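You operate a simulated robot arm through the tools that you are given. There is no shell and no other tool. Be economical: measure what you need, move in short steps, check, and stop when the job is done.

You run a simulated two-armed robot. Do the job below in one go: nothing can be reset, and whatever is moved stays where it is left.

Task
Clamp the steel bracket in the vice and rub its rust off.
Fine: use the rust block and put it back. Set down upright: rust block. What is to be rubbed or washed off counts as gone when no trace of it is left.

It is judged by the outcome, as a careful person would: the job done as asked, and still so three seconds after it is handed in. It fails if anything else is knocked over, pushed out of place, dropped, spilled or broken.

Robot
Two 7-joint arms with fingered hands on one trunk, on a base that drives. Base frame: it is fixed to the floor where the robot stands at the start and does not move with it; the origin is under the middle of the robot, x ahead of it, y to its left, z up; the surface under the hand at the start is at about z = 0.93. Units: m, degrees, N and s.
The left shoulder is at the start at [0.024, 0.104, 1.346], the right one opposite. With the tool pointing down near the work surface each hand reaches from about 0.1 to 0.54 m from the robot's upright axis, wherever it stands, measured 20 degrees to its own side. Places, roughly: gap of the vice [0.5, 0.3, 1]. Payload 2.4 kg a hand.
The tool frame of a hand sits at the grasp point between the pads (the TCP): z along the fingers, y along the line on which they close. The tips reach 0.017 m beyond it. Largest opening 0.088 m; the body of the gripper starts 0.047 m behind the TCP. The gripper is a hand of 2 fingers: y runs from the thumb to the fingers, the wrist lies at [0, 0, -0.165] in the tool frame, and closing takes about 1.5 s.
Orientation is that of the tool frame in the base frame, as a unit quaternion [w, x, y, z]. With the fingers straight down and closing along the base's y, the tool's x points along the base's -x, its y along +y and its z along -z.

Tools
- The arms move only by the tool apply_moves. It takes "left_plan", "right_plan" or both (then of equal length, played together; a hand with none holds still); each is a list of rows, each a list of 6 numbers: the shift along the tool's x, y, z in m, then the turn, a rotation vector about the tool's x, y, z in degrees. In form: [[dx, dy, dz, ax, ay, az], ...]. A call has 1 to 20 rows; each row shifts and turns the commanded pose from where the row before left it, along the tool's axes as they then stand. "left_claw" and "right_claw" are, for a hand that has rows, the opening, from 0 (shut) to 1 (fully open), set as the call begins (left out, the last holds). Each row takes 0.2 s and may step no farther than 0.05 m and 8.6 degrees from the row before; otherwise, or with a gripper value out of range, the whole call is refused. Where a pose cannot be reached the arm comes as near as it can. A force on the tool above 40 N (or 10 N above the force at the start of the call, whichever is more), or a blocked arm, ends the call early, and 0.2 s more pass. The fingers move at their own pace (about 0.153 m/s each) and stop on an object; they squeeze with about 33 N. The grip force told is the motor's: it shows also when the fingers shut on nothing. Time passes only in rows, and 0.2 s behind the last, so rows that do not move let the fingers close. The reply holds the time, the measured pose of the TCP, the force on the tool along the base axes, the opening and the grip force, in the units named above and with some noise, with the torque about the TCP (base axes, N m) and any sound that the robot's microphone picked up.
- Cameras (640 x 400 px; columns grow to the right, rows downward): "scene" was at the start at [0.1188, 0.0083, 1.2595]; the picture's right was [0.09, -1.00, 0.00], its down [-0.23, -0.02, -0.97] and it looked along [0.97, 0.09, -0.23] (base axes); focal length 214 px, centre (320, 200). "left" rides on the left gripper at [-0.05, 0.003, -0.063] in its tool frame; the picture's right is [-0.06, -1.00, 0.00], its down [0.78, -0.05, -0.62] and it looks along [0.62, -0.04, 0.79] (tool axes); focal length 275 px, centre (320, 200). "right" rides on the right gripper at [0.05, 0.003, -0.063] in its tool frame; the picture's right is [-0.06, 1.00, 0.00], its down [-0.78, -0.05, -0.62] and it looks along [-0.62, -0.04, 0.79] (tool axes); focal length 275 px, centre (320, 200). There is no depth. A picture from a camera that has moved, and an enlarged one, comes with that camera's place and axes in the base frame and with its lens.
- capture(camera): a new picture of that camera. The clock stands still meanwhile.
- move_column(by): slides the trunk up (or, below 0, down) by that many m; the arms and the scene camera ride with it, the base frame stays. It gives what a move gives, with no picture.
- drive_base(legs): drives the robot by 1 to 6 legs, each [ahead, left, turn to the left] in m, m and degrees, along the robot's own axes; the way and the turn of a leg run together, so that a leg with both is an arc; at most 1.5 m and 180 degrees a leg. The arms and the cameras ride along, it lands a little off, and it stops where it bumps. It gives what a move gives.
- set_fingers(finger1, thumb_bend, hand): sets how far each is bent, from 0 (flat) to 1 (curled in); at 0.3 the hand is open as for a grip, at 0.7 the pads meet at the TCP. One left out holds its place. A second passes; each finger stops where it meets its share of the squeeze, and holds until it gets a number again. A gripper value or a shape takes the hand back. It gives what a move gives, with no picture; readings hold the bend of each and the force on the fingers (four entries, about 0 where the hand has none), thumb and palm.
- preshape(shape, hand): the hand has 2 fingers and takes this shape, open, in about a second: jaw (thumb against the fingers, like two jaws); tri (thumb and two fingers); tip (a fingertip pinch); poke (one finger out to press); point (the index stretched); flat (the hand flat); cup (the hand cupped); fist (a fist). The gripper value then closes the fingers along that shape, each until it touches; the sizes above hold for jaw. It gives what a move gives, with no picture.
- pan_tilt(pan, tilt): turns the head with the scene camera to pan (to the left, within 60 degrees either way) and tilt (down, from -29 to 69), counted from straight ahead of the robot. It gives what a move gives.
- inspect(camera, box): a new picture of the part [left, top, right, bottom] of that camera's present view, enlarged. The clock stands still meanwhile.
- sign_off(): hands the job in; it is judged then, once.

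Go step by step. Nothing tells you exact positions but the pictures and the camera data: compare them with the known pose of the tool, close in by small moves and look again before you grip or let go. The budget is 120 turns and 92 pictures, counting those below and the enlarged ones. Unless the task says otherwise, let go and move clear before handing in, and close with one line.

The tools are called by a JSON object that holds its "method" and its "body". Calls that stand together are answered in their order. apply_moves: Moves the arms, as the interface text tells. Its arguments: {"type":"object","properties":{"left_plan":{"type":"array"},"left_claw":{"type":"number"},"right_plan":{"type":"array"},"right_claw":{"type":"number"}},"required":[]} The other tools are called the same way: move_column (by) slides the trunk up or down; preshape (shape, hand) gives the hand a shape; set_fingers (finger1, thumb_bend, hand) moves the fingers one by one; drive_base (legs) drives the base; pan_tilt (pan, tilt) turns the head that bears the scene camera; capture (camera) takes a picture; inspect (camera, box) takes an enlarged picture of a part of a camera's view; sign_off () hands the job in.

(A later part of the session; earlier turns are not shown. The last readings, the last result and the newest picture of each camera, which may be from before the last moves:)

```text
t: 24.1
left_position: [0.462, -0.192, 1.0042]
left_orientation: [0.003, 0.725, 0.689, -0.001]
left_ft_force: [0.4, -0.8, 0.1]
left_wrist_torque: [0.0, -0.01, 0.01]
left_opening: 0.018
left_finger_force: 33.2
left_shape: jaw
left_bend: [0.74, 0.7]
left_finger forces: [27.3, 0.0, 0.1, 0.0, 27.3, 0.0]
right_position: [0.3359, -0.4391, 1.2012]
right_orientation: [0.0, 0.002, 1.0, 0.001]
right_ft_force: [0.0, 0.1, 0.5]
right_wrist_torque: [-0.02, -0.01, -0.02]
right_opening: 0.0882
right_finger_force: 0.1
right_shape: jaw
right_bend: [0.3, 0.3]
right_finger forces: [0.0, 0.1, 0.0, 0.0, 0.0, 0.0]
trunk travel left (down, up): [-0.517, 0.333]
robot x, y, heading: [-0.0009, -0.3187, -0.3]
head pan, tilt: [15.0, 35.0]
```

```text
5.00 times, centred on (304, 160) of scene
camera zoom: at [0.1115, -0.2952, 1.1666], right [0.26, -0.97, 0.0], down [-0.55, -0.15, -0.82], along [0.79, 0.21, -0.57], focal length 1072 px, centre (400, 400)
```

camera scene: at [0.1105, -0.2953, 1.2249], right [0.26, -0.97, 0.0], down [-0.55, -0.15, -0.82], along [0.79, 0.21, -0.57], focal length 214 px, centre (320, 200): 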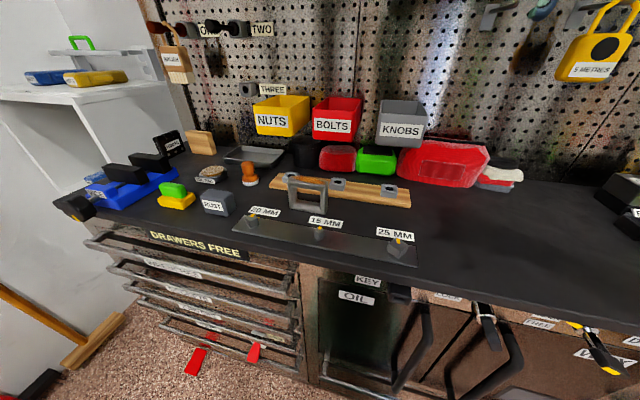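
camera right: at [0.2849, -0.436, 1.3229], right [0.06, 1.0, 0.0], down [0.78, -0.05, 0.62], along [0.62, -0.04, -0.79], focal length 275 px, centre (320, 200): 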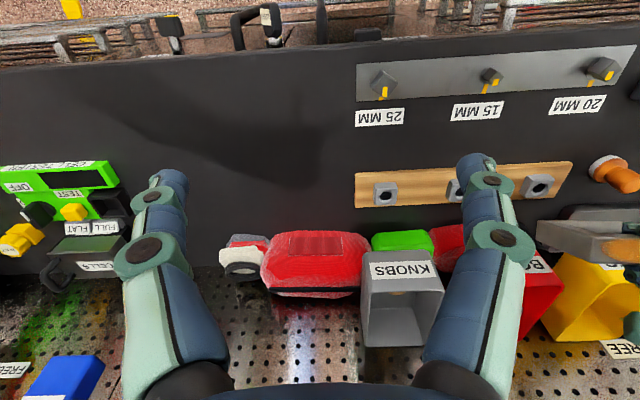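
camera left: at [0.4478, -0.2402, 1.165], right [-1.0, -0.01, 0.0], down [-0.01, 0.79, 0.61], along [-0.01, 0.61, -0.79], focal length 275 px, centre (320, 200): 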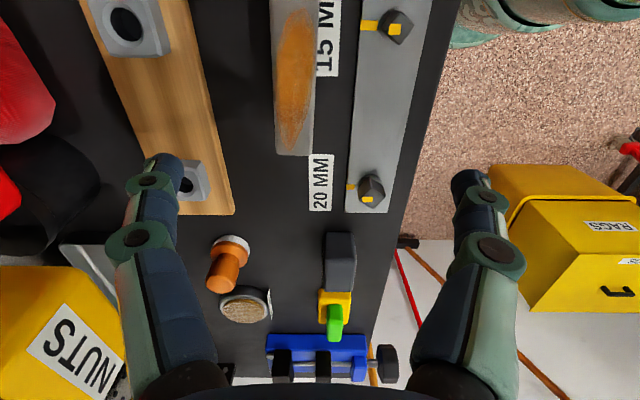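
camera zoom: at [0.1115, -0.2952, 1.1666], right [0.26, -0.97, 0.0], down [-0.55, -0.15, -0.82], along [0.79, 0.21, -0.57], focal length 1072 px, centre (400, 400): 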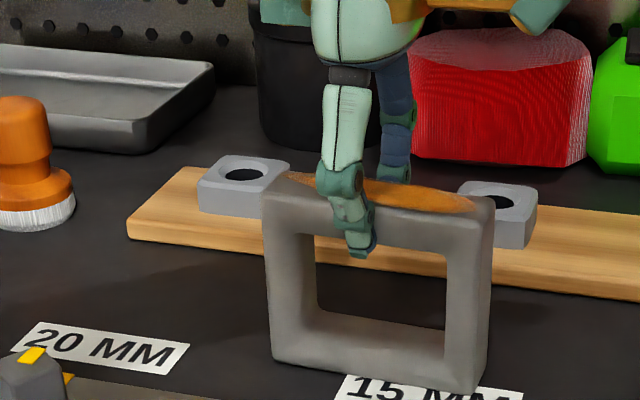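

It is gripped firmly this time, with 27 N on both sides. I'll lift and check.

{"method": "apply_moves", "body": {"left_plan": [[0, 0, -0.02, 0, 0, 0], [0, 0, -0.04, 0, 0, 0], [0, 0, -0.05, 0, 0, 0], [0, 0, -0.03, 0, 0, 0], [0, 0, 0, 0, 0, 0]], "left_claw": 0}}

{"method": "inspect", "body": {"camera": "scene", "box": [240, 60, 400, 160]}}

{"method": "capture", "body": {"camera": "left"}}

```text
t: 25.3
left_position: [0.4622, -0.1928, 1.1454]
left_orientation: [0.003, 0.724, 0.69, -0.002]
left_ft_force: [-0.1, 0.1, -4.4]
left_wrist_torque: [0.02, -0.02, -0.02]
left_opening: 0.0187
left_finger_force: 32.9
left_shape: jaw
left_bend: [0.74, 0.7]
left_finger forces: [27.3, 0.0, 0.1, 0.0, 27.2, 0.1]
right_position: [0.3343, -0.4379, 1.2015]
right_orientation: [-0.001, 0.001, 1.0, 0.0]
right_ft_force: [-0.5, -0.5, 0.3]
right_wrist_torque: [-0.01, 0.0, 0.02]
right_opening: 0.0878
right_finger_force: 0.0
right_shape: jaw
right_bend: [0.3, 0.3]
right_finger forces: [0.0, 0.0, 0.1, 0.0, 0.1, 0.0]
trunk travel left (down, up): [-0.517, 0.333]
robot x, y, heading: [-0.0029, -0.3176, -0.2]
head pan, tilt: [15.0, 35.0]
```

```text
4.00 times, centred on (320, 110) of scene
camera zoom: at [0.1116, -0.2952, 1.1666], right [0.26, -0.97, 0.0], down [-0.55, -0.15, -0.82], along [0.79, 0.21, -0.57], focal length 858 px, centre (320, 560)
```

zoom: 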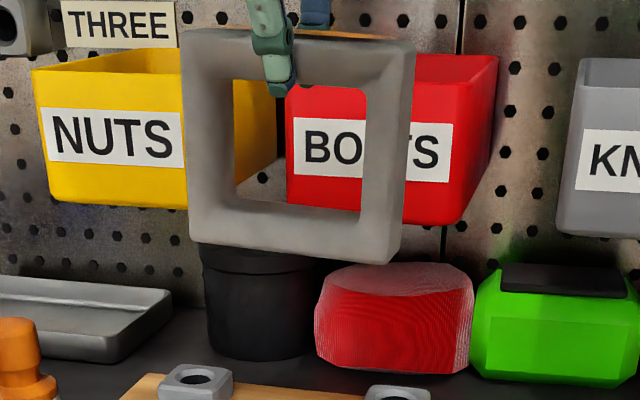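

```text
59 pictures are left
camera left: at [0.4628, -0.2418, 1.2088], right [-1.0, -0.01, 0.0], down [-0.01, 0.79, 0.61], along [-0.01, 0.61, -0.79], focal length 275 px, centre (320, 200)
```

left: 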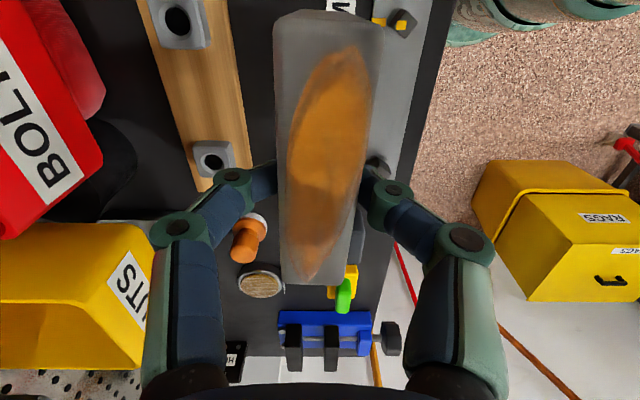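

It hangs upright and level. Now I'll drive left so the bracket comes over the vice.

{"method": "drive_base", "body": {"legs": [[0, 0.464, 0]]}}

{"method": "pan_tilt", "body": {"pan": 15, "tilt": 35}}

{"method": "inspect", "body": {"camera": "scene", "box": [200, 80, 424, 220]}}

{"method": "capture", "body": {"camera": "left"}}

```text
t: 28.1
left_position: [0.4618, 0.2795, 1.1451]
left_orientation: [0.004, 0.723, 0.691, -0.003]
left_ft_force: [0.4, 0.2, -5.3]
left_wrist_torque: [-0.01, 0.0, 0.0]
left_opening: 0.0189
left_finger_force: 33.5
left_shape: jaw
left_bend: [0.74, 0.7]
left_finger forces: [27.4, 0.0, 0.1, 0.0, 27.3, 0.0]
right_position: [0.3353, 0.0315, 1.2012]
right_orientation: [-0.001, 0.001, 1.0, 0.001]
right_ft_force: [0.1, 0.2, -0.3]
right_wrist_torque: [0.04, -0.01, -0.03]
right_opening: 0.0877
right_finger_force: 0.2
right_shape: jaw
right_bend: [0.3, 0.3]
right_finger forces: [0.1, 0.0, 0.1, 0.1, 0.0, 0.0]
trunk travel left (down, up): [-0.517, 0.333]
robot x, y, heading: [0.0009, 0.1514, -0.2]
head pan, tilt: [15.0, 35.0]
```

```text
t: 28.7
left_position: [0.4625, 0.2782, 1.1442]
left_orientation: [0.003, 0.723, 0.691, -0.002]
left_ft_force: [0.6, -0.3, -4.5]
left_wrist_torque: [0.04, -0.04, -0.03]
left_opening: 0.0185
left_finger_force: 33.6
left_shape: jaw
left_bend: [0.74, 0.7]
left_finger forces: [27.3, 0.1, 0.0, 0.0, 27.3, 0.0]
right_position: [0.3361, 0.0308, 1.2007]
right_orientation: [0.0, 0.002, 1.0, 0.0]
right_ft_force: [-0.3, 0.2, -0.5]
right_wrist_torque: [0.01, 0.04, 0.01]
right_opening: 0.0878
right_finger_force: 0.0
right_shape: jaw
right_bend: [0.3, 0.3]
right_finger forces: [0.0, 0.0, 0.0, 0.0, 0.0, 0.1]
trunk travel left (down, up): [-0.517, 0.333]
robot x, y, heading: [0.0009, 0.1475, -0.3]
head pan, tilt: [15.0, 35.0]
```

```text
2.86 times, centred on (312, 150) of scene
camera zoom: at [0.1124, 0.1736, 1.1666], right [0.26, -0.97, 0.0], down [-0.55, -0.15, -0.82], along [0.79, 0.21, -0.57], focal length 613 px, centre (343, 343)
```

zoom: 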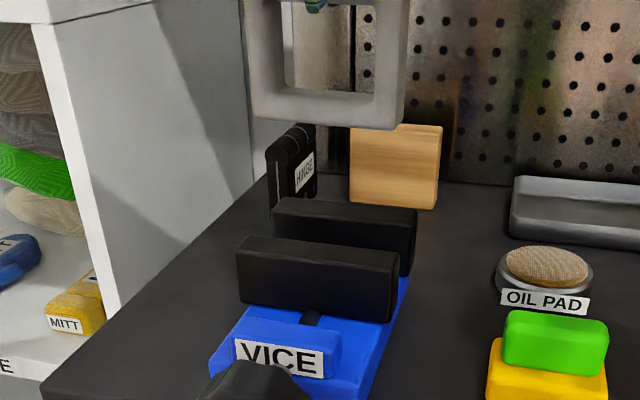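

```text
57 pictures are left
camera left: at [0.4636, 0.2275, 1.2083], right [-1.0, -0.01, 0.0], down [-0.01, 0.79, 0.61], along [-0.01, 0.61, -0.79], focal length 275 px, centre (320, 200)
```

left: 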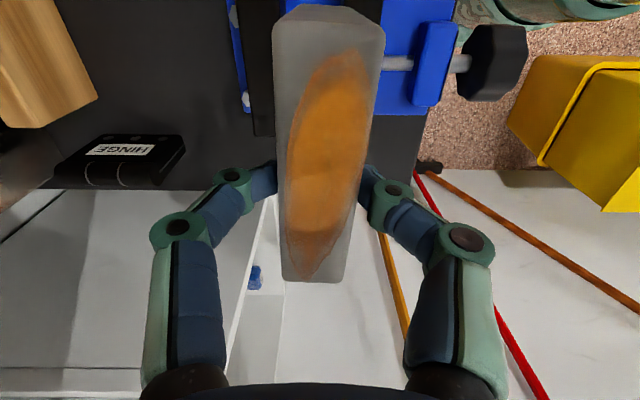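

The bracket is above the vice. I estimate a gap of x 0.449–0.487 (38 mm). I'll cross-check with the right wrist camera.

{"method": "inspect", "body": {"camera": "right", "box": [400, 50, 640, 200]}}

```text
2.67 times, centred on (520, 125) of right
camera zoom: at [0.2858, 0.0329, 1.265], right [0.06, 1.0, 0.0], down [0.78, -0.05, 0.62], along [0.62, -0.04, -0.79], focal length 734 px, centre (-213, 400)
```

zoom: 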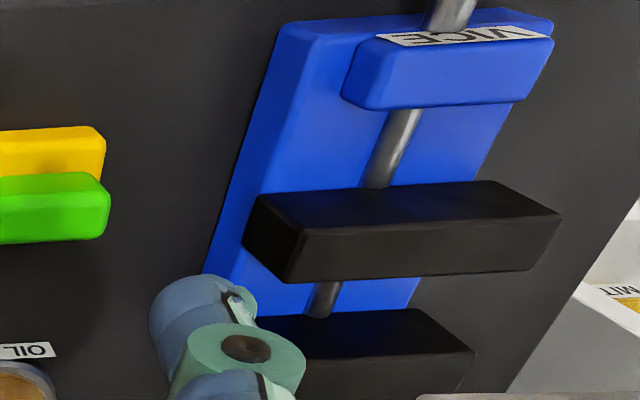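

Confirmed: gap x ≈ 0.448–0.487, y 0.226–0.325, and the bracket is 26 mm thick. I'll align x to 0.4677, correct the yaw by 2°, come down to just above the jaws and look.

{"method": "apply_moves", "body": {"left_plan": [[-0.003, 0.0055, 0.02, 0, 0, -2], [0, 0, 0.036, 0, 0, 0], [0, 0, 0, 0, 0, 0]]}}

{"method": "inspect", "body": {"camera": "right", "box": [400, 50, 640, 200]}}

{"method": "inspect", "body": {"camera": "scene", "box": [240, 80, 400, 180]}}

```text
t: 29.5
left_position: [0.4669, 0.2733, 1.0874]
left_orientation: [0.004, 0.712, 0.703, -0.002]
left_ft_force: [-0.5, -0.9, -5.6]
left_wrist_torque: [-0.02, -0.01, 0.01]
left_opening: 0.0185
left_finger_force: 32.9
left_shape: jaw
left_bend: [0.74, 0.7]
left_finger forces: [27.2, 0.0, 0.1, 0.0, 27.2, 0.0]
right_position: [0.3364, 0.0308, 1.2015]
right_orientation: [0.0, 0.001, 1.0, 0.001]
right_ft_force: [-0.5, 0.1, 0.3]
right_wrist_torque: [0.0, 0.02, -0.01]
right_opening: 0.0879
right_finger_force: 0.1
right_shape: jaw
right_bend: [0.3, 0.3]
right_finger forces: [0.0, 0.1, 0.0, 0.0, 0.0, 0.0]
trunk travel left (down, up): [-0.517, 0.333]
robot x, y, heading: [0.0007, 0.1504, 0.1]
head pan, tilt: [15.0, 35.0]
```

```text
2.67 times, centred on (520, 125) of right
camera zoom: at [0.2858, 0.033, 1.265], right [0.06, 1.0, 0.0], down [0.78, -0.05, 0.62], along [0.62, -0.04, -0.79], focal length 734 px, centre (-213, 400)
```

zoom: 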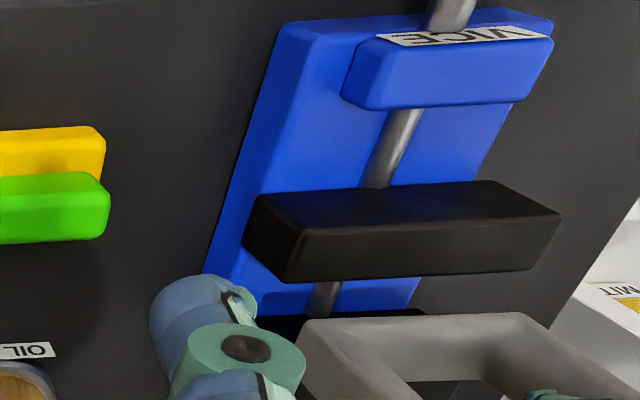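

```text
4.00 times, centred on (320, 130) of scene
camera zoom: at [0.1123, 0.1736, 1.1666], right [0.26, -0.97, 0.0], down [-0.55, -0.15, -0.82], along [0.79, 0.21, -0.57], focal length 858 px, centre (320, 480)
```

zoom: 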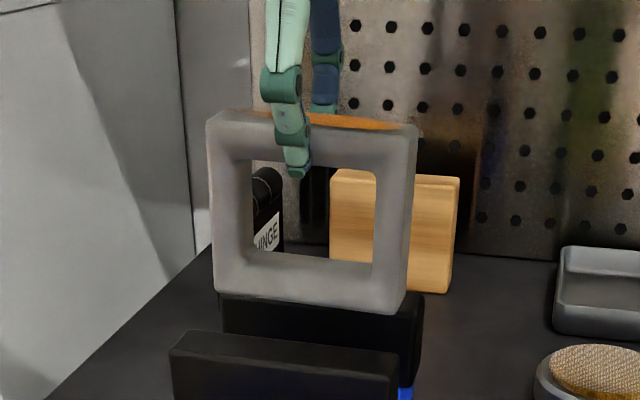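

Aligned: the bracket front is at x 0.4555, inside the gap. The screw rod runs through the gap, so I'll lower in small steps and watch the force.

{"method": "apply_moves", "body": {"left_plan": [[0, 0, 0.01, 0, 0, 0], [0, 0, 0.01, 0, 0, 0], [0, 0, 0.008, 0, 0, 0], [0, 0, 0, 0, 0, 0]]}}

{"method": "inspect", "body": {"camera": "scene", "box": [240, 100, 400, 200]}}

```text
t: 30.5
left_position: [0.4682, 0.2733, 1.0603]
left_orientation: [0.003, 0.711, 0.703, -0.002]
left_ft_force: [-0.6, 0.6, -4.2]
left_wrist_torque: [-0.01, 0.0, 0.01]
left_opening: 0.0185
left_finger_force: 32.6
left_shape: jaw
left_bend: [0.74, 0.7]
left_finger forces: [27.2, 0.0, 0.0, 0.0, 27.2, 0.0]
right_position: [0.3368, 0.0296, 1.2015]
right_orientation: [0.0, 0.001, 1.0, 0.001]
right_ft_force: [0.6, -0.7, -0.6]
right_wrist_torque: [0.07, -0.03, 0.0]
right_opening: 0.0881
right_finger_force: 0.1
right_shape: jaw
right_bend: [0.3, 0.3]
right_finger forces: [0.1, 0.1, 0.1, 0.0, 0.0, 0.0]
trunk travel left (down, up): [-0.517, 0.333]
robot x, y, heading: [0.0007, 0.148, 0.2]
head pan, tilt: [15.0, 35.0]
```

```text
4.00 times, centred on (320, 150) of scene
camera zoom: at [0.1124, 0.1737, 1.1666], right [0.26, -0.97, 0.0], down [-0.55, -0.15, -0.82], along [0.79, 0.21, -0.57], focal length 858 px, centre (320, 400)
```

zoom: 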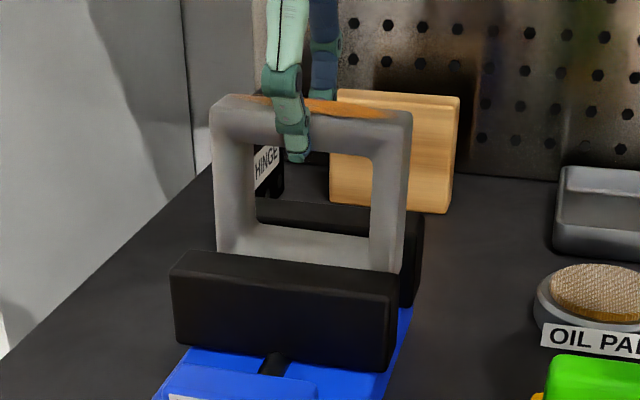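

It entered the gap without contact. I'll go on down.

{"method": "apply_moves", "body": {"left_plan": [[0, 0, 0.006, 0, 0, 0], [0, 0, 0.006, 0, 0, 0], [0, 0, 0.006, 0, 0, 0], [0, 0, 0.004, 0, 0, 0], [0, 0, 0, 0, 0, 0]]}}

```text
t: 31.7
left_position: [0.4684, 0.2737, 1.0378]
left_orientation: [0.003, 0.712, 0.702, -0.002]
left_ft_force: [0.1, -0.4, -3.6]
left_wrist_torque: [0.04, 0.02, 0.01]
left_opening: 0.0186
left_finger_force: 33.0
left_shape: jaw
left_bend: [0.74, 0.7]
left_finger forces: [27.1, 0.0, 0.1, 0.1, 27.2, 0.1]
right_position: [0.3366, 0.0308, 1.2002]
right_orientation: [0.0, 0.002, 1.0, 0.001]
right_ft_force: [-0.7, 0.4, 0.1]
right_wrist_torque: [0.04, 0.0, -0.02]
right_opening: 0.0879
right_finger_force: 0.1
right_shape: jaw
right_bend: [0.3, 0.3]
right_finger forces: [0.1, 0.1, 0.1, 0.0, 0.0, 0.0]
trunk travel left (down, up): [-0.517, 0.333]
robot x, y, heading: [0.0008, 0.1531, -0.5]
head pan, tilt: [15.0, 35.0]
```

Still no contact (bottom at z ≈ 0.963). I'll continue in 3 mm steps.

{"method": "apply_moves", "body": {"left_plan": [[0, 0, 0.003, 0, 0, 0], [0, 0, 0.003, 0, 0, 0], [0, 0, 0.002, 0, 0, 0], [0, 0, 0, 0, 0, 0]]}}

{"method": "inspect", "body": {"camera": "scene", "box": [240, 100, 400, 200]}}

```text
t: 32.7
left_position: [0.4676, 0.2744, 1.0322]
left_orientation: [0.003, 0.711, 0.703, -0.001]
left_ft_force: [-0.6, 0.8, 9.3]
left_wrist_torque: [0.02, -0.03, -0.02]
left_opening: 0.0227
left_finger_force: 32.2
left_shape: jaw
left_bend: [0.76, 0.73]
left_finger forces: [28.7, 0.0, 0.1, 0.0, 29.0, 0.0]
right_position: [0.3347, 0.03, 1.2017]
right_orientation: [0.001, 0.001, 1.0, 0.0]
right_ft_force: [-0.2, 0.3, 0.0]
right_wrist_torque: [0.01, -0.01, 0.01]
right_opening: 0.0881
right_finger_force: 0.0
right_shape: jaw
right_bend: [0.3, 0.3]
right_finger forces: [0.1, 0.0, 0.0, 0.0, 0.0, 0.0]
trunk travel left (down, up): [-0.517, 0.333]
robot x, y, heading: [0.0027, 0.1499, -0.3]
head pan, tilt: [15.0, 35.0]
```

```text
4.00 times, centred on (320, 150) of scene
camera zoom: at [0.1114, 0.1736, 1.1668], right [0.26, -0.97, 0.0], down [-0.55, -0.15, -0.82], along [0.79, 0.21, -0.57], focal length 858 px, centre (320, 400)
```

zoom: 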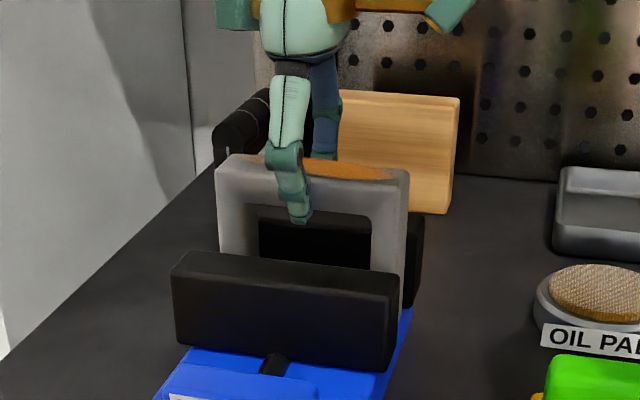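

Contact at bed level, with the fingertips still above the jaws. I'll ease off the push, then open.

{"method": "apply_moves", "body": {"left_plan": [[0, 0, -0.002, 0, 0, 0], [0, 0, 0, 0, 0, 0]]}}

{"method": "apply_moves", "body": {"left_plan": [[0, 0, 0, 0, 0, 0], [0, 0, 0, 0, 0, 0], [0, 0, 0, 0, 0, 0]], "left_claw": 0.45}}

{"method": "inspect", "body": {"camera": "scene", "box": [240, 100, 400, 200]}}

```text
t: 33.3
left_position: [0.4673, 0.2738, 1.0319]
left_orientation: [0.003, 0.712, 0.702, -0.003]
left_ft_force: [1.2, 0.9, -0.8]
left_wrist_torque: [0.06, 0.01, -0.01]
left_opening: 0.0226
left_finger_force: 32.8
left_shape: jaw
left_bend: [0.76, 0.73]
left_finger forces: [27.7, 0.0, 0.0, 0.0, 27.5, 0.0]
right_position: [0.3364, 0.0302, 1.2007]
right_orientation: [0.0, 0.0, 1.0, 0.001]
right_ft_force: [0.2, -0.7, 0.2]
right_wrist_torque: [0.0, 0.01, 0.0]
right_opening: 0.088
right_finger_force: 0.1
right_shape: jaw
right_bend: [0.3, 0.3]
right_finger forces: [0.0, 0.0, 0.0, 0.0, 0.1, 0.0]
trunk travel left (down, up): [-0.517, 0.333]
robot x, y, heading: [-0.002, 0.152, 0.1]
head pan, tilt: [15.0, 35.0]
```

```text
t: 34.1
left_position: [0.4663, 0.2743, 1.0334]
left_orientation: [0.003, 0.711, 0.703, -0.002]
left_ft_force: [0.8, -0.6, -0.6]
left_wrist_torque: [-0.02, -0.01, -0.04]
left_opening: 0.039
left_finger_force: 0.0
left_shape: jaw
left_bend: [0.73, 0.7]
left_finger forces: [0.1, 0.0, 0.0, 0.0, 0.1, 0.0]
right_position: [0.3355, 0.0302, 1.2012]
right_orientation: [0.001, 0.001, 1.0, 0.002]
right_ft_force: [-0.6, 0.3, 1.0]
right_wrist_torque: [-0.01, 0.02, 0.01]
right_opening: 0.0879
right_finger_force: 0.1
right_shape: jaw
right_bend: [0.3, 0.3]
right_finger forces: [0.0, 0.1, 0.0, 0.0, 0.0, 0.0]
trunk travel left (down, up): [-0.517, 0.333]
robot x, y, heading: [0.0017, 0.1565, -0.1]
head pan, tilt: [15.0, 35.0]
```

```text
4.00 times, centred on (320, 150) of scene
camera zoom: at [0.1121, 0.1736, 1.1666], right [0.26, -0.97, 0.0], down [-0.55, -0.15, -0.82], along [0.79, 0.21, -0.57], focal length 858 px, centre (320, 400)
```

zoom: 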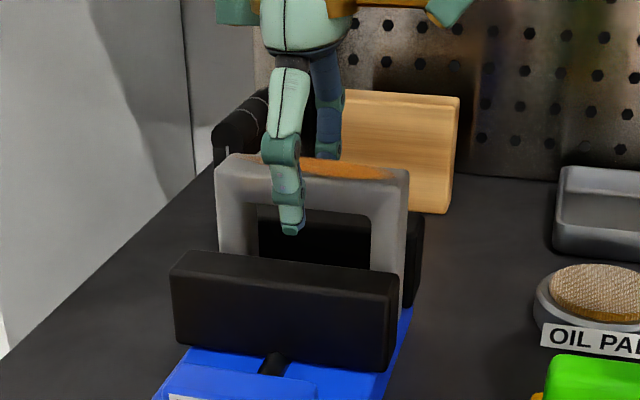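

The bracket stays put. I'll open fully, rise clear, then back the base up to get at the vice handle.

{"method": "apply_moves", "body": {"left_plan": [[0, 0, 0, 0, 0, 0], [0, 0, 0, 0, 0, 0], [0, 0, 0, 0, 0, 0], [0, 0, -0.01, 0, 0, 0], [0, 0, -0.04, 0, 0, 0], [0, 0, -0.05, 0, 0, 0], [0, 0, -0.05, 0, 0, 0], [0, 0, 0, 0, 0, 0]], "left_claw": 1}}

{"method": "capture", "body": {"camera": "left"}}

{"method": "drive_base", "body": {"legs": [[-0.3, 0, 0]]}}

```text
t: 35.9
left_position: [0.4686, 0.2739, 1.1823]
left_orientation: [0.003, 0.711, 0.703, -0.001]
left_ft_force: [0.7, -0.8, 0.5]
left_wrist_torque: [0.03, -0.01, -0.03]
left_opening: 0.0879
left_finger_force: 0.2
left_shape: jaw
left_bend: [0.3, 0.3]
left_finger forces: [0.0, 0.0, 0.1, 0.1, 0.1, 0.1]
right_position: [0.3363, 0.0297, 1.2017]
right_orientation: [0.0, 0.001, 1.0, 0.001]
right_ft_force: [-0.4, 0.0, 0.1]
right_wrist_torque: [0.0, -0.02, 0.05]
right_opening: 0.0879
right_finger_force: 0.1
right_shape: jaw
right_bend: [0.3, 0.3]
right_finger forces: [0.0, 0.0, 0.0, 0.1, 0.0, 0.0]
trunk travel left (down, up): [-0.517, 0.333]
robot x, y, heading: [0.0011, 0.1506, -0.2]
head pan, tilt: [15.0, 35.0]
```

```text
50 pictures are left
camera left: at [0.472, 0.2241, 1.2466], right [-1.0, -0.05, 0.0], down [-0.04, 0.79, 0.61], along [-0.03, 0.61, -0.79], focal length 275 px, centre (320, 200)
```

left: 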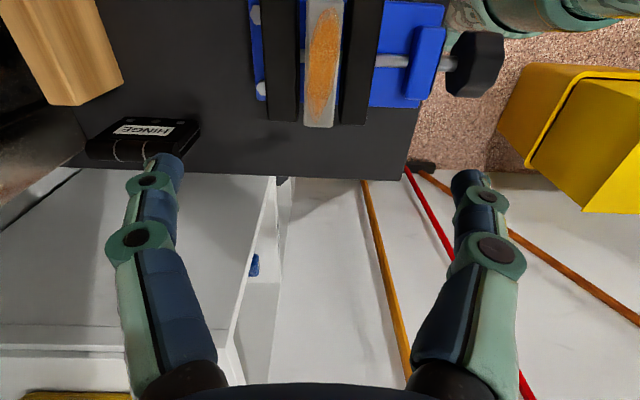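

```text
t: 37.9
left_position: [0.1742, 0.2737, 1.1835]
left_orientation: [0.005, 0.713, 0.701, -0.001]
left_ft_force: [0.4, -0.4, 0.2]
left_wrist_torque: [0.0, -0.01, 0.0]
left_opening: 0.0879
left_finger_force: 0.1
left_shape: jaw
left_bend: [0.3, 0.3]
left_finger forces: [0.0, 0.0, 0.0, 0.0, 0.0, 0.0]
right_position: [0.0401, 0.0298, 1.2026]
right_orientation: [0.0, 0.002, 1.0, 0.0]
right_ft_force: [0.1, 0.0, 0.1]
right_wrist_torque: [0.0, -0.01, 0.03]
right_opening: 0.0878
right_finger_force: 0.1
right_shape: jaw
right_bend: [0.3, 0.3]
right_finger forces: [0.0, 0.1, 0.1, 0.1, 0.0, 0.0]
trunk travel left (down, up): [-0.517, 0.333]
robot x, y, heading: [-0.2976, 0.1521, -0.2]
head pan, tilt: [15.0, 35.0]
```

The bracket stands well between the jaws. Now I'll pitch the hand to point forward (+x) for the handle.

{"method": "apply_moves", "body": {"left_plan": [[0, 0, 0, -8.5, 0, 0], [0, 0, 0, -8.5, 0, 0], [0, 0, 0, -8.5, 0, 0], [0, 0, 0, -8.5, 0, 0], [0, 0, 0, -8.5, 0, 0], [0, 0, 0, -8.5, 0, 0], [0, 0, 0, -8.5, 0, 0], [0, 0, 0, -8.5, 0, 0], [0, 0, 0, -8.5, 0, 0], [0, 0, 0, -8.5, 0, 0], [0, 0, 0, -5, 0, 0], [0, 0, 0, 0, 0, 0]]}}

{"method": "capture", "body": {"camera": "left"}}

{"method": "capture", "body": {"camera": "scene"}}

```text
t: 40.5
left_position: [0.1721, 0.2578, 1.1813]
left_orientation: [0.402, 0.6, 0.582, 0.374]
left_ft_force: [-0.4, -0.4, 0.1]
left_wrist_torque: [0.02, 0.0, -0.01]
left_opening: 0.0878
left_finger_force: 0.0
left_shape: jaw
left_bend: [0.3, 0.3]
left_finger forces: [0.1, 0.0, 0.1, 0.1, 0.0, 0.0]
left hand out of reach, approached as far as the arm can: row 8, 9, 10, 11
right_position: [0.0408, 0.0292, 1.2014]
right_orientation: [-0.001, 0.002, 1.0, 0.002]
right_ft_force: [-0.1, -0.1, 1.1]
right_wrist_torque: [0.02, 0.02, -0.02]
right_opening: 0.0881
right_finger_force: 0.1
right_shape: jaw
right_bend: [0.3, 0.3]
right_finger forces: [0.1, 0.1, 0.1, 0.1, 0.0, 0.0]
trunk travel left (down, up): [-0.517, 0.333]
robot x, y, heading: [-0.291, 0.1519, -0.1]
head pan, tilt: [15.0, 35.0]
```

```text
49 pictures are left
camera left: at [0.1145, 0.2107, 1.2113], right [-0.4, -0.06, -0.91], down [-0.55, 0.81, 0.19], along [0.73, 0.58, -0.36], focal length 275 px, centre (320, 200)
```

left: 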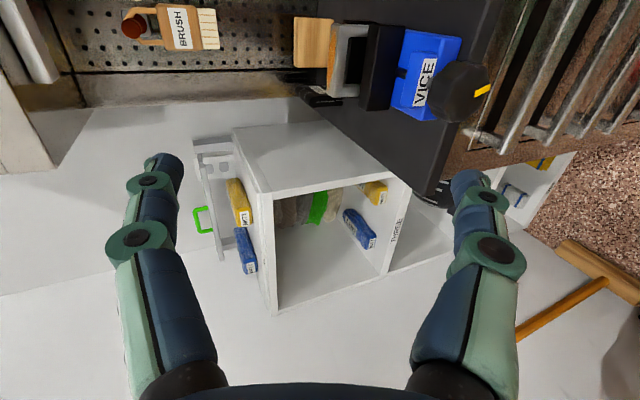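

```text
48 pictures are left
camera scene: at [-0.1828, 0.174, 1.1666], right [0.26, -0.97, 0.0], down [-0.55, -0.15, -0.82], along [0.79, 0.21, -0.57], focal length 214 px, centre (320, 200)
```

scene: 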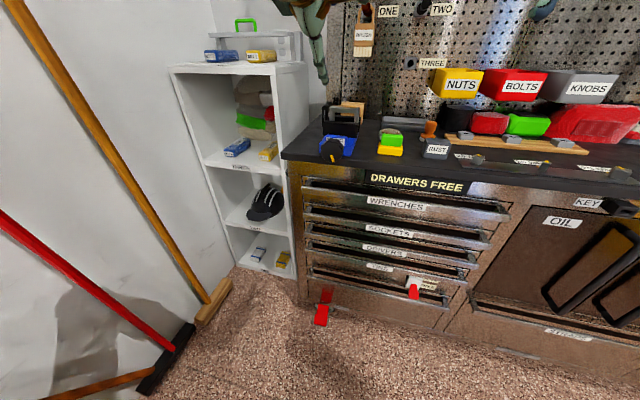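

The arm falls short in this folded posture. Lowering the hand toward handle height should let the pitch complete.

{"method": "apply_moves", "body": {"left_plan": [[0, -0.045, 0.005, 0, 0, 0], [0, -0.045, 0.005, 0, 0, 0], [0, -0.045, 0.005, 0, 0, 0], [0, -0.045, 0.005, 0, 0, 0], [0, -0.03, 0, 0, 0, 0], [0, 0, 0, 0, 0, 0], [0, 0, 0, 0, 0, 0]]}}

{"method": "capture", "body": {"camera": "left"}}

```text
t: 42.1
left_position: [0.1701, 0.2575, 1.1711]
left_orientation: [0.401, 0.601, 0.582, 0.373]
left_ft_force: [-0.4, -0.5, 0.2]
left_wrist_torque: [0.04, -0.03, 0.0]
left_opening: 0.0878
left_finger_force: 0.0
left_shape: jaw
left_bend: [0.3, 0.3]
left_finger forces: [0.0, 0.0, 0.0, 0.1, 0.0, 0.0]
left hand out of reach, approached as far as the arm can: row 1, 2, 3, 4, 5
right_position: [0.0402, 0.0302, 1.2011]
right_orientation: [0.0, 0.002, 1.0, 0.001]
right_ft_force: [-0.3, 0.9, -1.0]
right_wrist_torque: [0.02, 0.0, 0.03]
right_opening: 0.0879
right_finger_force: 0.1
right_shape: jaw
right_bend: [0.3, 0.3]
right_finger forces: [0.0, 0.0, 0.0, 0.1, 0.0, 0.0]
trunk travel left (down, up): [-0.517, 0.333]
robot x, y, heading: [-0.2926, 0.1507, -0.3]
head pan, tilt: [15.0, 35.0]
```

```text
47 pictures are left
camera left: at [0.1109, 0.2104, 1.2007], right [-0.4, -0.06, -0.91], down [-0.55, 0.81, 0.19], along [0.73, 0.58, -0.36], focal length 275 px, centre (320, 200)
```

left: 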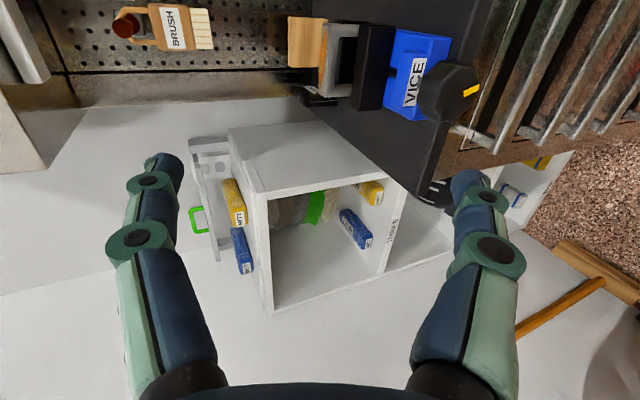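

The wrist is blocked in this roll. I'll roll −90° about the tool axis (camera above the hand), which is likely the natural forward pose.

{"method": "apply_moves", "body": {"left_plan": [[0, 0, 0, 0, 0, -8.5], [0, 0, 0, 0, 0, -8.5], [0, 0, 0, 0, 0, -8.5], [0, 0, 0, 0, 0, -8.5], [0, 0, 0, 0, 0, -8.5], [0, 0, 0, 0, 0, -8.5], [0, 0, 0, 0, 0, -8.5], [0, 0, 0, 0, 0, -8.5], [0, 0, 0, 0, 0, -8.5], [0, 0, 0, 0, 0, -8.5], [0, 0, 0, 0, 0, -5], [0, 0, 0, 0, 0, 0], [0, 0, 0, 0, 0, 0], [0, 0, 0, 0, 0, 0]]}}

{"method": "capture", "body": {"camera": "left"}}

```text
t: 45.1
left_position: [0.1695, 0.2584, 1.1708]
left_orientation: [0.548, 0.013, 0.836, -0.018]
left_ft_force: [-0.4, 0.1, 0.8]
left_wrist_torque: [-0.04, -0.04, 0.01]
left_opening: 0.088
left_finger_force: 0.2
left_shape: jaw
left_bend: [0.3, 0.3]
left_finger forces: [0.0, 0.1, 0.1, 0.0, 0.0, 0.1]
right_position: [0.0415, 0.0303, 1.2001]
right_orientation: [0.0, 0.001, 1.0, 0.001]
right_ft_force: [-0.7, 0.2, 0.0]
right_wrist_torque: [0.03, -0.04, -0.01]
right_opening: 0.0881
right_finger_force: 0.1
right_shape: jaw
right_bend: [0.3, 0.3]
right_finger forces: [0.0, 0.0, 0.1, 0.1, 0.0, 0.0]
trunk travel left (down, up): [-0.517, 0.333]
robot x, y, heading: [-0.2967, 0.1535, -0.1]
head pan, tilt: [15.0, 35.0]
```

```text
46 pictures are left
camera left: at [0.1319, 0.263, 1.2425], right [-0.02, -1.0, 0.07], down [-0.88, -0.02, -0.47], along [0.47, -0.07, -0.88], focal length 275 px, centre (320, 200)
```

left: 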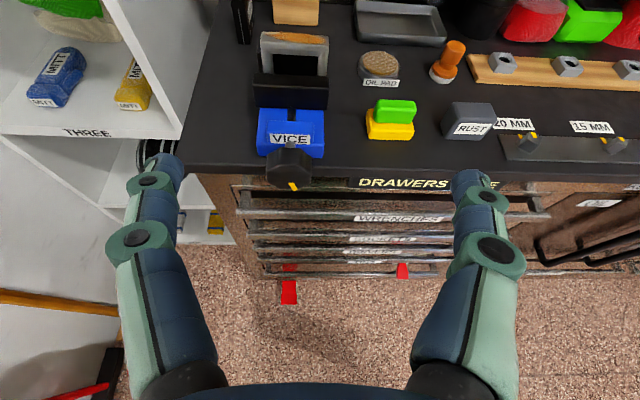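

That works: the tool now points forward, with 23° still to pitch. I'll finish the pitch and come down in front of the handle.

{"method": "apply_moves", "body": {"left_plan": [[0, 0, 0, 0, -7.8, 0], [0, 0, 0, 0, -7.8, 0], [0, 0, 0, 0, -7.9, 0], [0.04, 0.004, 0.01, 0, 0, 0], [0.04, 0.004, 0.01, 0, 0, 0], [0.04, 0.004, 0.01, 0, 0, 0], [0.04, 0.002, 0.01, 0, 0, 0], [0.04, 0, 0.01, 0, 0, 0], [0, 0, 0, 0, 0, 0], [0, 0, 0, 0, 0, 0]]}}

{"method": "capture", "body": {"camera": "left"}}

```text
t: 47.3
left_position: [0.1703, 0.2578, 1.1713]
left_orientation: [0.548, 0.015, 0.836, -0.02]
left_ft_force: [-0.4, 0.4, -0.7]
left_wrist_torque: [0.0, 0.0, 0.02]
left_opening: 0.0879
left_finger_force: 0.0
left_shape: jaw
left_bend: [0.3, 0.3]
left_finger forces: [0.1, 0.0, 0.0, 0.1, 0.0, 0.0]
left hand out of reach, approached as far as the arm can: row 1, 2, 3, 4, 5, 6, 7, 8
right_position: [0.0402, 0.0298, 1.2017]
right_orientation: [0.0, 0.002, 1.0, 0.0]
right_ft_force: [0.2, -0.4, 0.3]
right_wrist_torque: [-0.02, -0.02, 0.02]
right_opening: 0.0877
right_finger_force: 0.1
right_shape: jaw
right_bend: [0.3, 0.3]
right_finger forces: [0.0, 0.0, 0.0, 0.0, 0.1, 0.1]
trunk travel left (down, up): [-0.517, 0.333]
robot x, y, heading: [-0.2976, 0.1524, 0.1]
head pan, tilt: [15.0, 35.0]
```

```text
45 pictures are left
camera left: at [0.1319, 0.263, 1.2425], right [-0.02, -1.0, 0.07], down [-0.88, -0.02, -0.47], along [0.47, -0.07, -0.88], focal length 275 px, centre (320, 200)
```

left: 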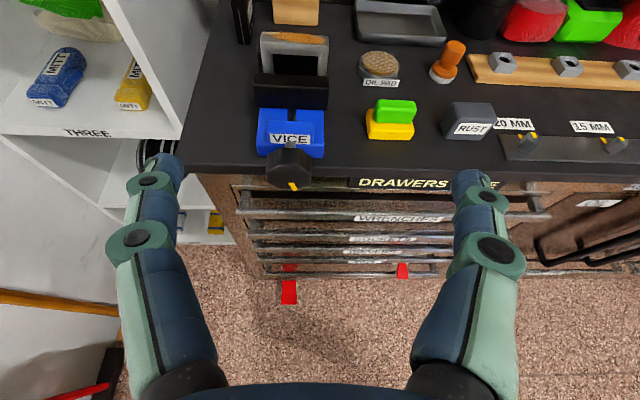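

The pitch is limited because the hand hangs so far below the shoulder. I'll lower the trunk so the shoulder nears handle height, then pitch.

{"method": "move_column", "body": {"by": -0.25}}

{"method": "apply_moves", "body": {"left_plan": [[-0.02, 0, -0.01, 0, 0, 0], [-0.02, 0, -0.01, 0, 0, 0], [0, 0, 0, 0, -6, 0], [0, 0, 0, 0, -6, 0], [0, 0, 0, 0, -6, 0], [0, 0, 0, 0, -6, 0], [0, 0, 0, 0, 0, 0]]}}

```text
t: 49.9
left_position: [0.1681, 0.2569, 0.9231]
left_orientation: [0.548, 0.013, 0.836, -0.018]
left_ft_force: [0.0, 1.0, 0.7]
left_wrist_torque: [0.01, 0.02, 0.04]
left_opening: 0.0877
left_finger_force: 0.1
left_shape: jaw
left_bend: [0.3, 0.3]
left_finger forces: [0.0, 0.1, 0.0, 0.0, 0.0, 0.0]
right_position: [0.0405, 0.0293, 0.9517]
right_orientation: [0.001, 0.001, 1.0, 0.0]
right_ft_force: [0.5, -0.5, 0.5]
right_wrist_torque: [0.0, -0.01, -0.02]
right_opening: 0.0884
right_finger_force: 0.0
right_shape: jaw
right_bend: [0.3, 0.3]
right_finger forces: [0.0, 0.1, 0.0, 0.0, 0.1, 0.0]
trunk travel left (down, up): [-0.267, 0.583]
robot x, y, heading: [-0.2957, 0.1515, -0.3]
head pan, tilt: [15.0, 35.0]
```

```text
t: 51.5
left_position: [0.1657, 0.2571, 0.9673]
left_orientation: [0.591, 0.012, 0.807, -0.019]
left_ft_force: [-0.7, -0.3, 0.6]
left_wrist_torque: [-0.02, 0.02, -0.01]
left_opening: 0.0881
left_finger_force: 0.1
left_shape: jaw
left_bend: [0.3, 0.3]
left_finger forces: [0.0, 0.0, 0.0, 0.0, 0.1, 0.1]
left hand out of reach, approached as far as the arm can: row 4, 5, 6
right_position: [0.0403, 0.0304, 0.9511]
right_orientation: [0.001, 0.002, 1.0, 0.0]
right_ft_force: [0.3, 0.4, 0.2]
right_wrist_torque: [0.0, -0.02, 0.03]
right_opening: 0.0877
right_finger_force: 0.1
right_shape: jaw
right_bend: [0.3, 0.3]
right_finger forces: [0.0, 0.0, 0.1, 0.1, 0.1, 0.1]
trunk travel left (down, up): [-0.267, 0.583]
robot x, y, heading: [-0.2941, 0.1518, -0.2]
head pan, tilt: [15.0, 35.0]
```

Raising the hand relative to the shoulder helps. I'll drop the trunk further and raise the hand to compensate.

{"method": "move_column", "body": {"by": -0.2}}

{"method": "apply_moves", "body": {"left_plan": [[-0.045, 0, -0.014, 0, 0, 0], [-0.045, 0, -0.014, 0, 0, 0], [-0.045, 0.005, -0.014, 0, 0, 0], [-0.045, 0.005, -0.014, 0, 0, 0], [-0.01, 0, -0.003, 0, 0, 0], [0, 0, 0, 0, -6, 0], [0, 0, 0, 0, -6, 0], [0, 0, 0, 0, -5.5, 0], [0, 0, 0, 0, 0, 0]]}}

{"method": "capture", "body": {"camera": "left"}}

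```text
t: 53.6
left_position: [0.1678, 0.2574, 0.7685]
left_orientation: [0.591, 0.014, 0.806, -0.021]
left_ft_force: [-0.2, -0.2, 1.1]
left_wrist_torque: [-0.02, 0.02, -0.01]
left_opening: 0.0881
left_finger_force: 0.1
left_shape: jaw
left_bend: [0.3, 0.3]
left_finger forces: [0.0, 0.0, 0.0, 0.1, 0.0, 0.0]
right_position: [0.0556, 0.0281, 0.7232]
right_orientation: [-0.051, -0.001, 0.999, 0.002]
right_ft_force: [-0.4, -0.8, -0.9]
right_wrist_torque: [-0.01, 0.02, 0.0]
right_opening: 0.0878
right_finger_force: 0.0
right_shape: jaw
right_bend: [0.3, 0.3]
right_finger forces: [0.0, 0.0, 0.0, 0.0, 0.0, 0.0]
trunk travel left (down, up): [-0.067, 0.783]
robot x, y, heading: [-0.2931, 0.1518, -0.1]
head pan, tilt: [15.0, 35.0]
```

```text
t: 55.6
left_position: [0.168, 0.2707, 0.9662]
left_orientation: [0.707, 0.009, 0.707, -0.021]
left_ft_force: [0.0, -0.5, 0.7]
left_wrist_torque: [0.0, -0.04, 0.01]
left_opening: 0.0878
left_finger_force: 0.0
left_shape: jaw
left_bend: [0.3, 0.3]
left_finger forces: [0.0, 0.1, 0.0, 0.1, 0.0, 0.1]
right_position: [0.0564, 0.0294, 0.7234]
right_orientation: [-0.051, 0.0, 0.999, 0.003]
right_ft_force: [0.1, 0.0, 0.3]
right_wrist_torque: [-0.01, -0.02, -0.01]
right_opening: 0.088
right_finger_force: 0.0
right_shape: jaw
right_bend: [0.3, 0.3]
right_finger forces: [0.1, 0.0, 0.0, 0.1, 0.0, 0.0]
trunk travel left (down, up): [-0.067, 0.783]
robot x, y, heading: [-0.2919, 0.1526, -0.2]
head pan, tilt: [15.0, 35.0]
```

```text
44 pictures are left
camera left: at [0.1056, 0.2768, 1.0165], right [-0.04, -1.0, 0.08], down [-0.62, -0.03, -0.78], along [0.78, -0.08, -0.62], focal length 275 px, centre (320, 200)
```

left: 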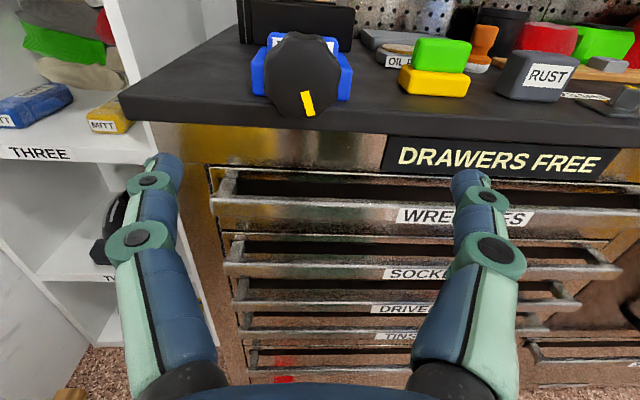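

Now the tool points straight forward, with the handle (Ø ≈ 52 mm) at about (0.30–0.345, 0.276, 0.969). I'll pre-roll −77° to allow a long clockwise turn, and align in front.

{"method": "apply_moves", "body": {"left_plan": [[-0.002, 0.005, 0.02, 0, 0, 0], [0, 0, 0.02, 0, 0, 0], [0, 0, 0.02, 0, 0, 0], [0, 0, 0, 0, 0, -8.5], [0, 0, 0, 0, 0, -8.5], [0, 0, 0, 0, 0, -8.5], [0, 0, 0, 0, 0, -8.5], [0, 0, 0, 0, 0, -8.5], [0, 0, 0, 0, 0, -8.5], [0, 0, 0, 0, 0, -8.5], [0, 0, 0, 0, 0, -8.5], [0, 0, 0, 0, 0, -8.5], [0, 0, 0, 0, 0, 0]]}}

{"method": "capture", "body": {"camera": "left"}}

```text
t: 58.4
left_position: [0.2282, 0.2738, 0.9687]
left_orientation: [0.541, -0.431, 0.561, -0.455]
left_ft_force: [-0.5, -0.2, -0.1]
left_wrist_torque: [0.03, 0.01, -0.01]
left_opening: 0.0879
left_finger_force: 0.2
left_shape: jaw
left_bend: [0.3, 0.3]
left_finger forces: [0.0, 0.0, 0.0, 0.0, 0.0, 0.0]
right_position: [0.0558, 0.0287, 0.7225]
right_orientation: [-0.051, 0.001, 0.999, 0.002]
right_ft_force: [-0.2, 0.3, 0.7]
right_wrist_torque: [0.0, -0.02, 0.01]
right_opening: 0.0875
right_finger_force: 0.0
right_shape: jaw
right_bend: [0.3, 0.3]
right_finger forces: [0.0, 0.1, 0.0, 0.0, 0.1, 0.0]
trunk travel left (down, up): [-0.067, 0.783]
robot x, y, heading: [-0.293, 0.1521, -0.4]
head pan, tilt: [15.0, 35.0]
```

```text
43 pictures are left
camera left: at [0.168, 0.3252, 0.9766], right [-0.01, -0.15, 0.99], down [-0.65, -0.75, -0.12], along [0.76, -0.65, -0.1], focal length 275 px, centre (320, 200)
```

left: 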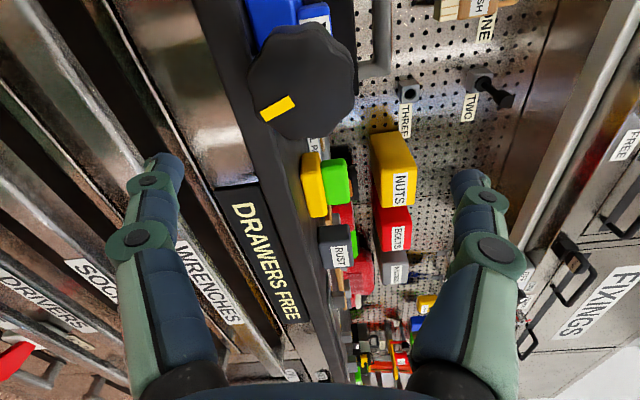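

Triangulating puts the handle's centre at about (0.31 front, 0.2785, 0.961). I'll align and advance carefully so the fingertips stay short of the bench edge (x ≈ 0.345).

{"method": "apply_moves", "body": {"left_plan": [[-0.0071, 0.0084, 0.02, 0, 0, 0], [0, 0, 0.02, 0, 0, 0], [0, 0, 0.02, 0, 0, 0], [0, 0, 0, 0, 0, 0]]}}

{"method": "capture", "body": {"camera": "left"}}

```text
t: 59.4
left_position: [0.29, 0.2794, 0.9622]
left_orientation: [0.542, -0.431, 0.561, -0.454]
left_ft_force: [-0.8, 0.1, 0.2]
left_wrist_torque: [0.01, 0.03, 0.02]
left_opening: 0.0879
left_finger_force: 0.1
left_shape: jaw
left_bend: [0.3, 0.3]
left_finger forces: [0.1, 0.1, 0.0, 0.1, 0.0, 0.0]
right_position: [0.055, 0.0289, 0.7233]
right_orientation: [-0.05, -0.001, 0.999, 0.002]
right_ft_force: [0.1, 0.0, 0.3]
right_wrist_torque: [0.03, 0.01, 0.02]
right_opening: 0.0881
right_finger_force: 0.1
right_shape: jaw
right_bend: [0.3, 0.3]
right_finger forces: [0.0, 0.0, 0.0, 0.0, 0.0, 0.0]
trunk travel left (down, up): [-0.067, 0.783]
robot x, y, heading: [-0.2945, 0.1541, -0.2]
head pan, tilt: [15.0, 35.0]
```

```text
42 pictures are left
camera left: at [0.2294, 0.3316, 0.9694], right [-0.01, -0.16, 0.99], down [-0.65, -0.75, -0.12], along [0.76, -0.64, -0.1], focal length 275 px, centre (320, 200)
```

left: 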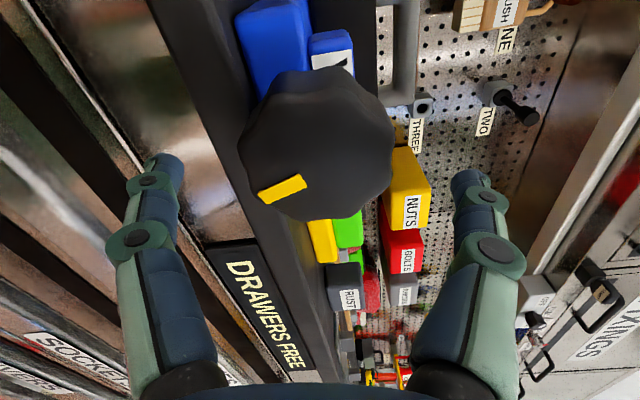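

The handle is well centred on the tool axis. I'll advance 28 mm and then close.

{"method": "apply_moves", "body": {"left_plan": [[-0.001, 0, 0.014, 0, 0, 0], [0, 0, 0.014, 0, 0, 0], [0, 0, 0, 0, 0, 0]]}}

{"method": "apply_moves", "body": {"left_plan": [[0, 0, 0, 0, 0, 0], [0, 0, 0, 0, 0, 0], [0, 0, 0, 0, 0, 0], [0, 0, 0, 0, 0, 0]], "left_claw": 0.3}}

{"method": "capture", "body": {"camera": "left"}}

```text
t: 60.2
left_position: [0.3185, 0.2795, 0.9616]
left_orientation: [0.541, -0.431, 0.561, -0.454]
left_ft_force: [0.4, 0.0, -0.1]
left_wrist_torque: [-0.01, 0.01, 0.0]
left_opening: 0.088
left_finger_force: 0.0
left_shape: jaw
left_bend: [0.3, 0.3]
left_finger forces: [0.0, 0.0, 0.0, 0.0, 0.0, 0.0]
right_position: [0.0555, 0.0292, 0.7229]
right_orientation: [-0.05, 0.0, 0.999, 0.002]
right_ft_force: [-0.5, -0.1, 0.4]
right_wrist_torque: [0.0, 0.01, 0.03]
right_opening: 0.088
right_finger_force: 0.0
right_shape: jaw
right_bend: [0.3, 0.3]
right_finger forces: [0.0, 0.1, 0.0, 0.0, 0.0, 0.0]
trunk travel left (down, up): [-0.067, 0.783]
robot x, y, heading: [-0.2925, 0.1543, -0.3]
head pan, tilt: [15.0, 35.0]
```

```text
t: 61.2
left_position: [0.318, 0.2802, 0.9613]
left_orientation: [0.541, -0.43, 0.562, -0.455]
left_ft_force: [3.2, 4.3, 2.6]
left_wrist_torque: [0.0, 0.04, 0.03]
left_opening: 0.0474
left_finger_force: 33.3
left_shape: jaw
left_bend: [0.72, 0.71]
left_finger forces: [25.7, 0.1, 0.0, 0.0, 27.2, 0.0]
right_position: [0.0551, 0.0297, 0.7239]
right_orientation: [-0.051, 0.0, 0.999, 0.001]
right_ft_force: [-0.2, -0.5, -0.3]
right_wrist_torque: [-0.01, 0.01, 0.01]
right_opening: 0.0877
right_finger_force: 0.1
right_shape: jaw
right_bend: [0.3, 0.3]
right_finger forces: [0.0, 0.0, 0.1, 0.0, 0.0, 0.0]
trunk travel left (down, up): [-0.067, 0.783]
robot x, y, heading: [-0.2955, 0.1487, -0.0]
head pan, tilt: [15.0, 35.0]
```

```text
41 pictures are left
camera left: at [0.2572, 0.3321, 0.9701], right [-0.01, -0.16, 0.99], down [-0.65, -0.75, -0.12], along [0.76, -0.64, -0.1], focal length 275 px, centre (320, 200)
```

left: 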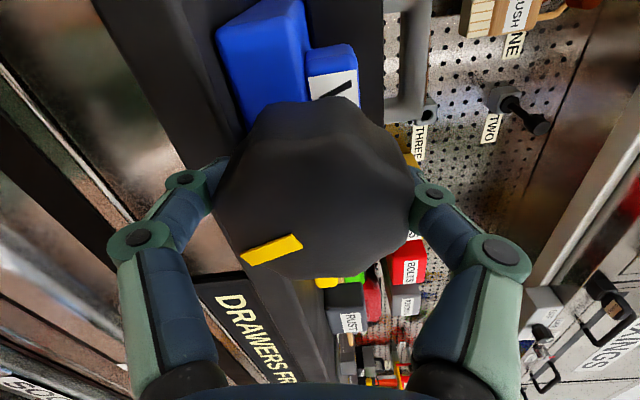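

The handle is gripped (25 N). I'll turn clockwise, starting with 40° to read torque and see the effect.

{"method": "apply_moves", "body": {"left_plan": [[0, 0, 0, 0, 0, 8], [0, 0, 0, 0, 0, 8], [0, 0, 0, 0, 0, 8], [0, 0, 0, 0, 0, 8], [0, 0, 0, 0, 0, 8], [0, 0, 0, 0, 0, 0]], "left_claw": 0}}

{"method": "capture", "body": {"camera": "left"}}

```text
t: 62.6
left_position: [0.3177, 0.2804, 0.962]
left_orientation: [0.665, -0.211, 0.675, -0.242]
left_ft_force: [9.0, 3.6, 11.1]
left_wrist_torque: [-0.12, 0.04, 0.26]
left_opening: 0.0477
left_finger_force: 32.8
left_shape: jaw
left_bend: [0.74, 0.71]
left_finger forces: [26.4, 0.0, 0.1, 0.0, 30.7, 0.1]
right_position: [0.056, 0.0289, 0.7229]
right_orientation: [-0.052, 0.0, 0.999, 0.001]
right_ft_force: [0.7, 0.7, 0.0]
right_wrist_torque: [-0.02, 0.0, -0.03]
right_opening: 0.088
right_finger_force: 0.1
right_shape: jaw
right_bend: [0.3, 0.3]
right_finger forces: [0.0, 0.0, 0.1, 0.1, 0.0, 0.0]
trunk travel left (down, up): [-0.067, 0.783]
robot x, y, heading: [-0.295, 0.1535, -0.1]
head pan, tilt: [15.0, 35.0]
```

```text
40 pictures are left
camera left: at [0.2564, 0.3147, 1.0004], right [-0.03, -0.75, 0.66], down [-0.64, -0.49, -0.59], along [0.77, -0.44, -0.47], focal length 275 px, centre (320, 200)
```

left: 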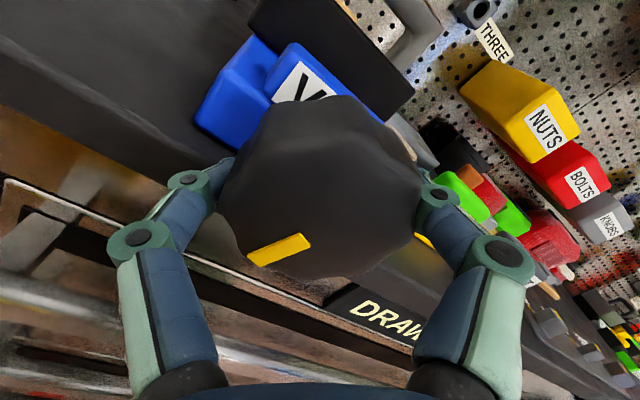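

The handle turns with the hand and pulls it forward, so clockwise is closing. I'll continue turning, following forward a little.

{"method": "apply_moves", "body": {"left_plan": [[-0.0008, -0.0005, 0.001, 0, 0, 8.5], [0, 0, 0.0006, 0, 0, 8.5], [0, 0, 0.0006, 0, 0, 8.5], [0, 0, 0.0006, 0, 0, 8.5], [0, 0, 0.0006, 0, 0, 8.5], [0, 0, 0.0006, 0, 0, 8.5], [0, 0, 0.0006, 0, 0, 8.5], [0, 0, 0.0006, 0, 0, 8.5], [0, 0, 0, 0, 0, 0]]}}

```text
t: 64.6
left_position: [0.3206, 0.2787, 0.9641]
left_orientation: [0.687, 0.203, 0.677, 0.172]
left_ft_force: [-8.7, -7.7, 10.4]
left_wrist_torque: [-0.13, -0.03, -0.08]
left_opening: 0.0475
left_finger_force: 32.9
left_shape: jaw
left_bend: [0.76, 0.74]
left_finger forces: [26.5, 0.0, 0.1, 0.0, 29.1, 0.0]
right_position: [0.0549, 0.0292, 0.7236]
right_orientation: [-0.049, 0.0, 0.999, 0.002]
right_ft_force: [0.1, 0.2, -0.1]
right_wrist_torque: [-0.01, -0.02, 0.02]
right_opening: 0.0878
right_finger_force: 0.1
right_shape: jaw
right_bend: [0.3, 0.3]
right_finger forces: [0.1, 0.0, 0.0, 0.0, 0.0, 0.1]
trunk travel left (down, up): [-0.067, 0.783]
robot x, y, heading: [-0.2966, 0.1498, -0.4]
head pan, tilt: [15.0, 35.0]
```

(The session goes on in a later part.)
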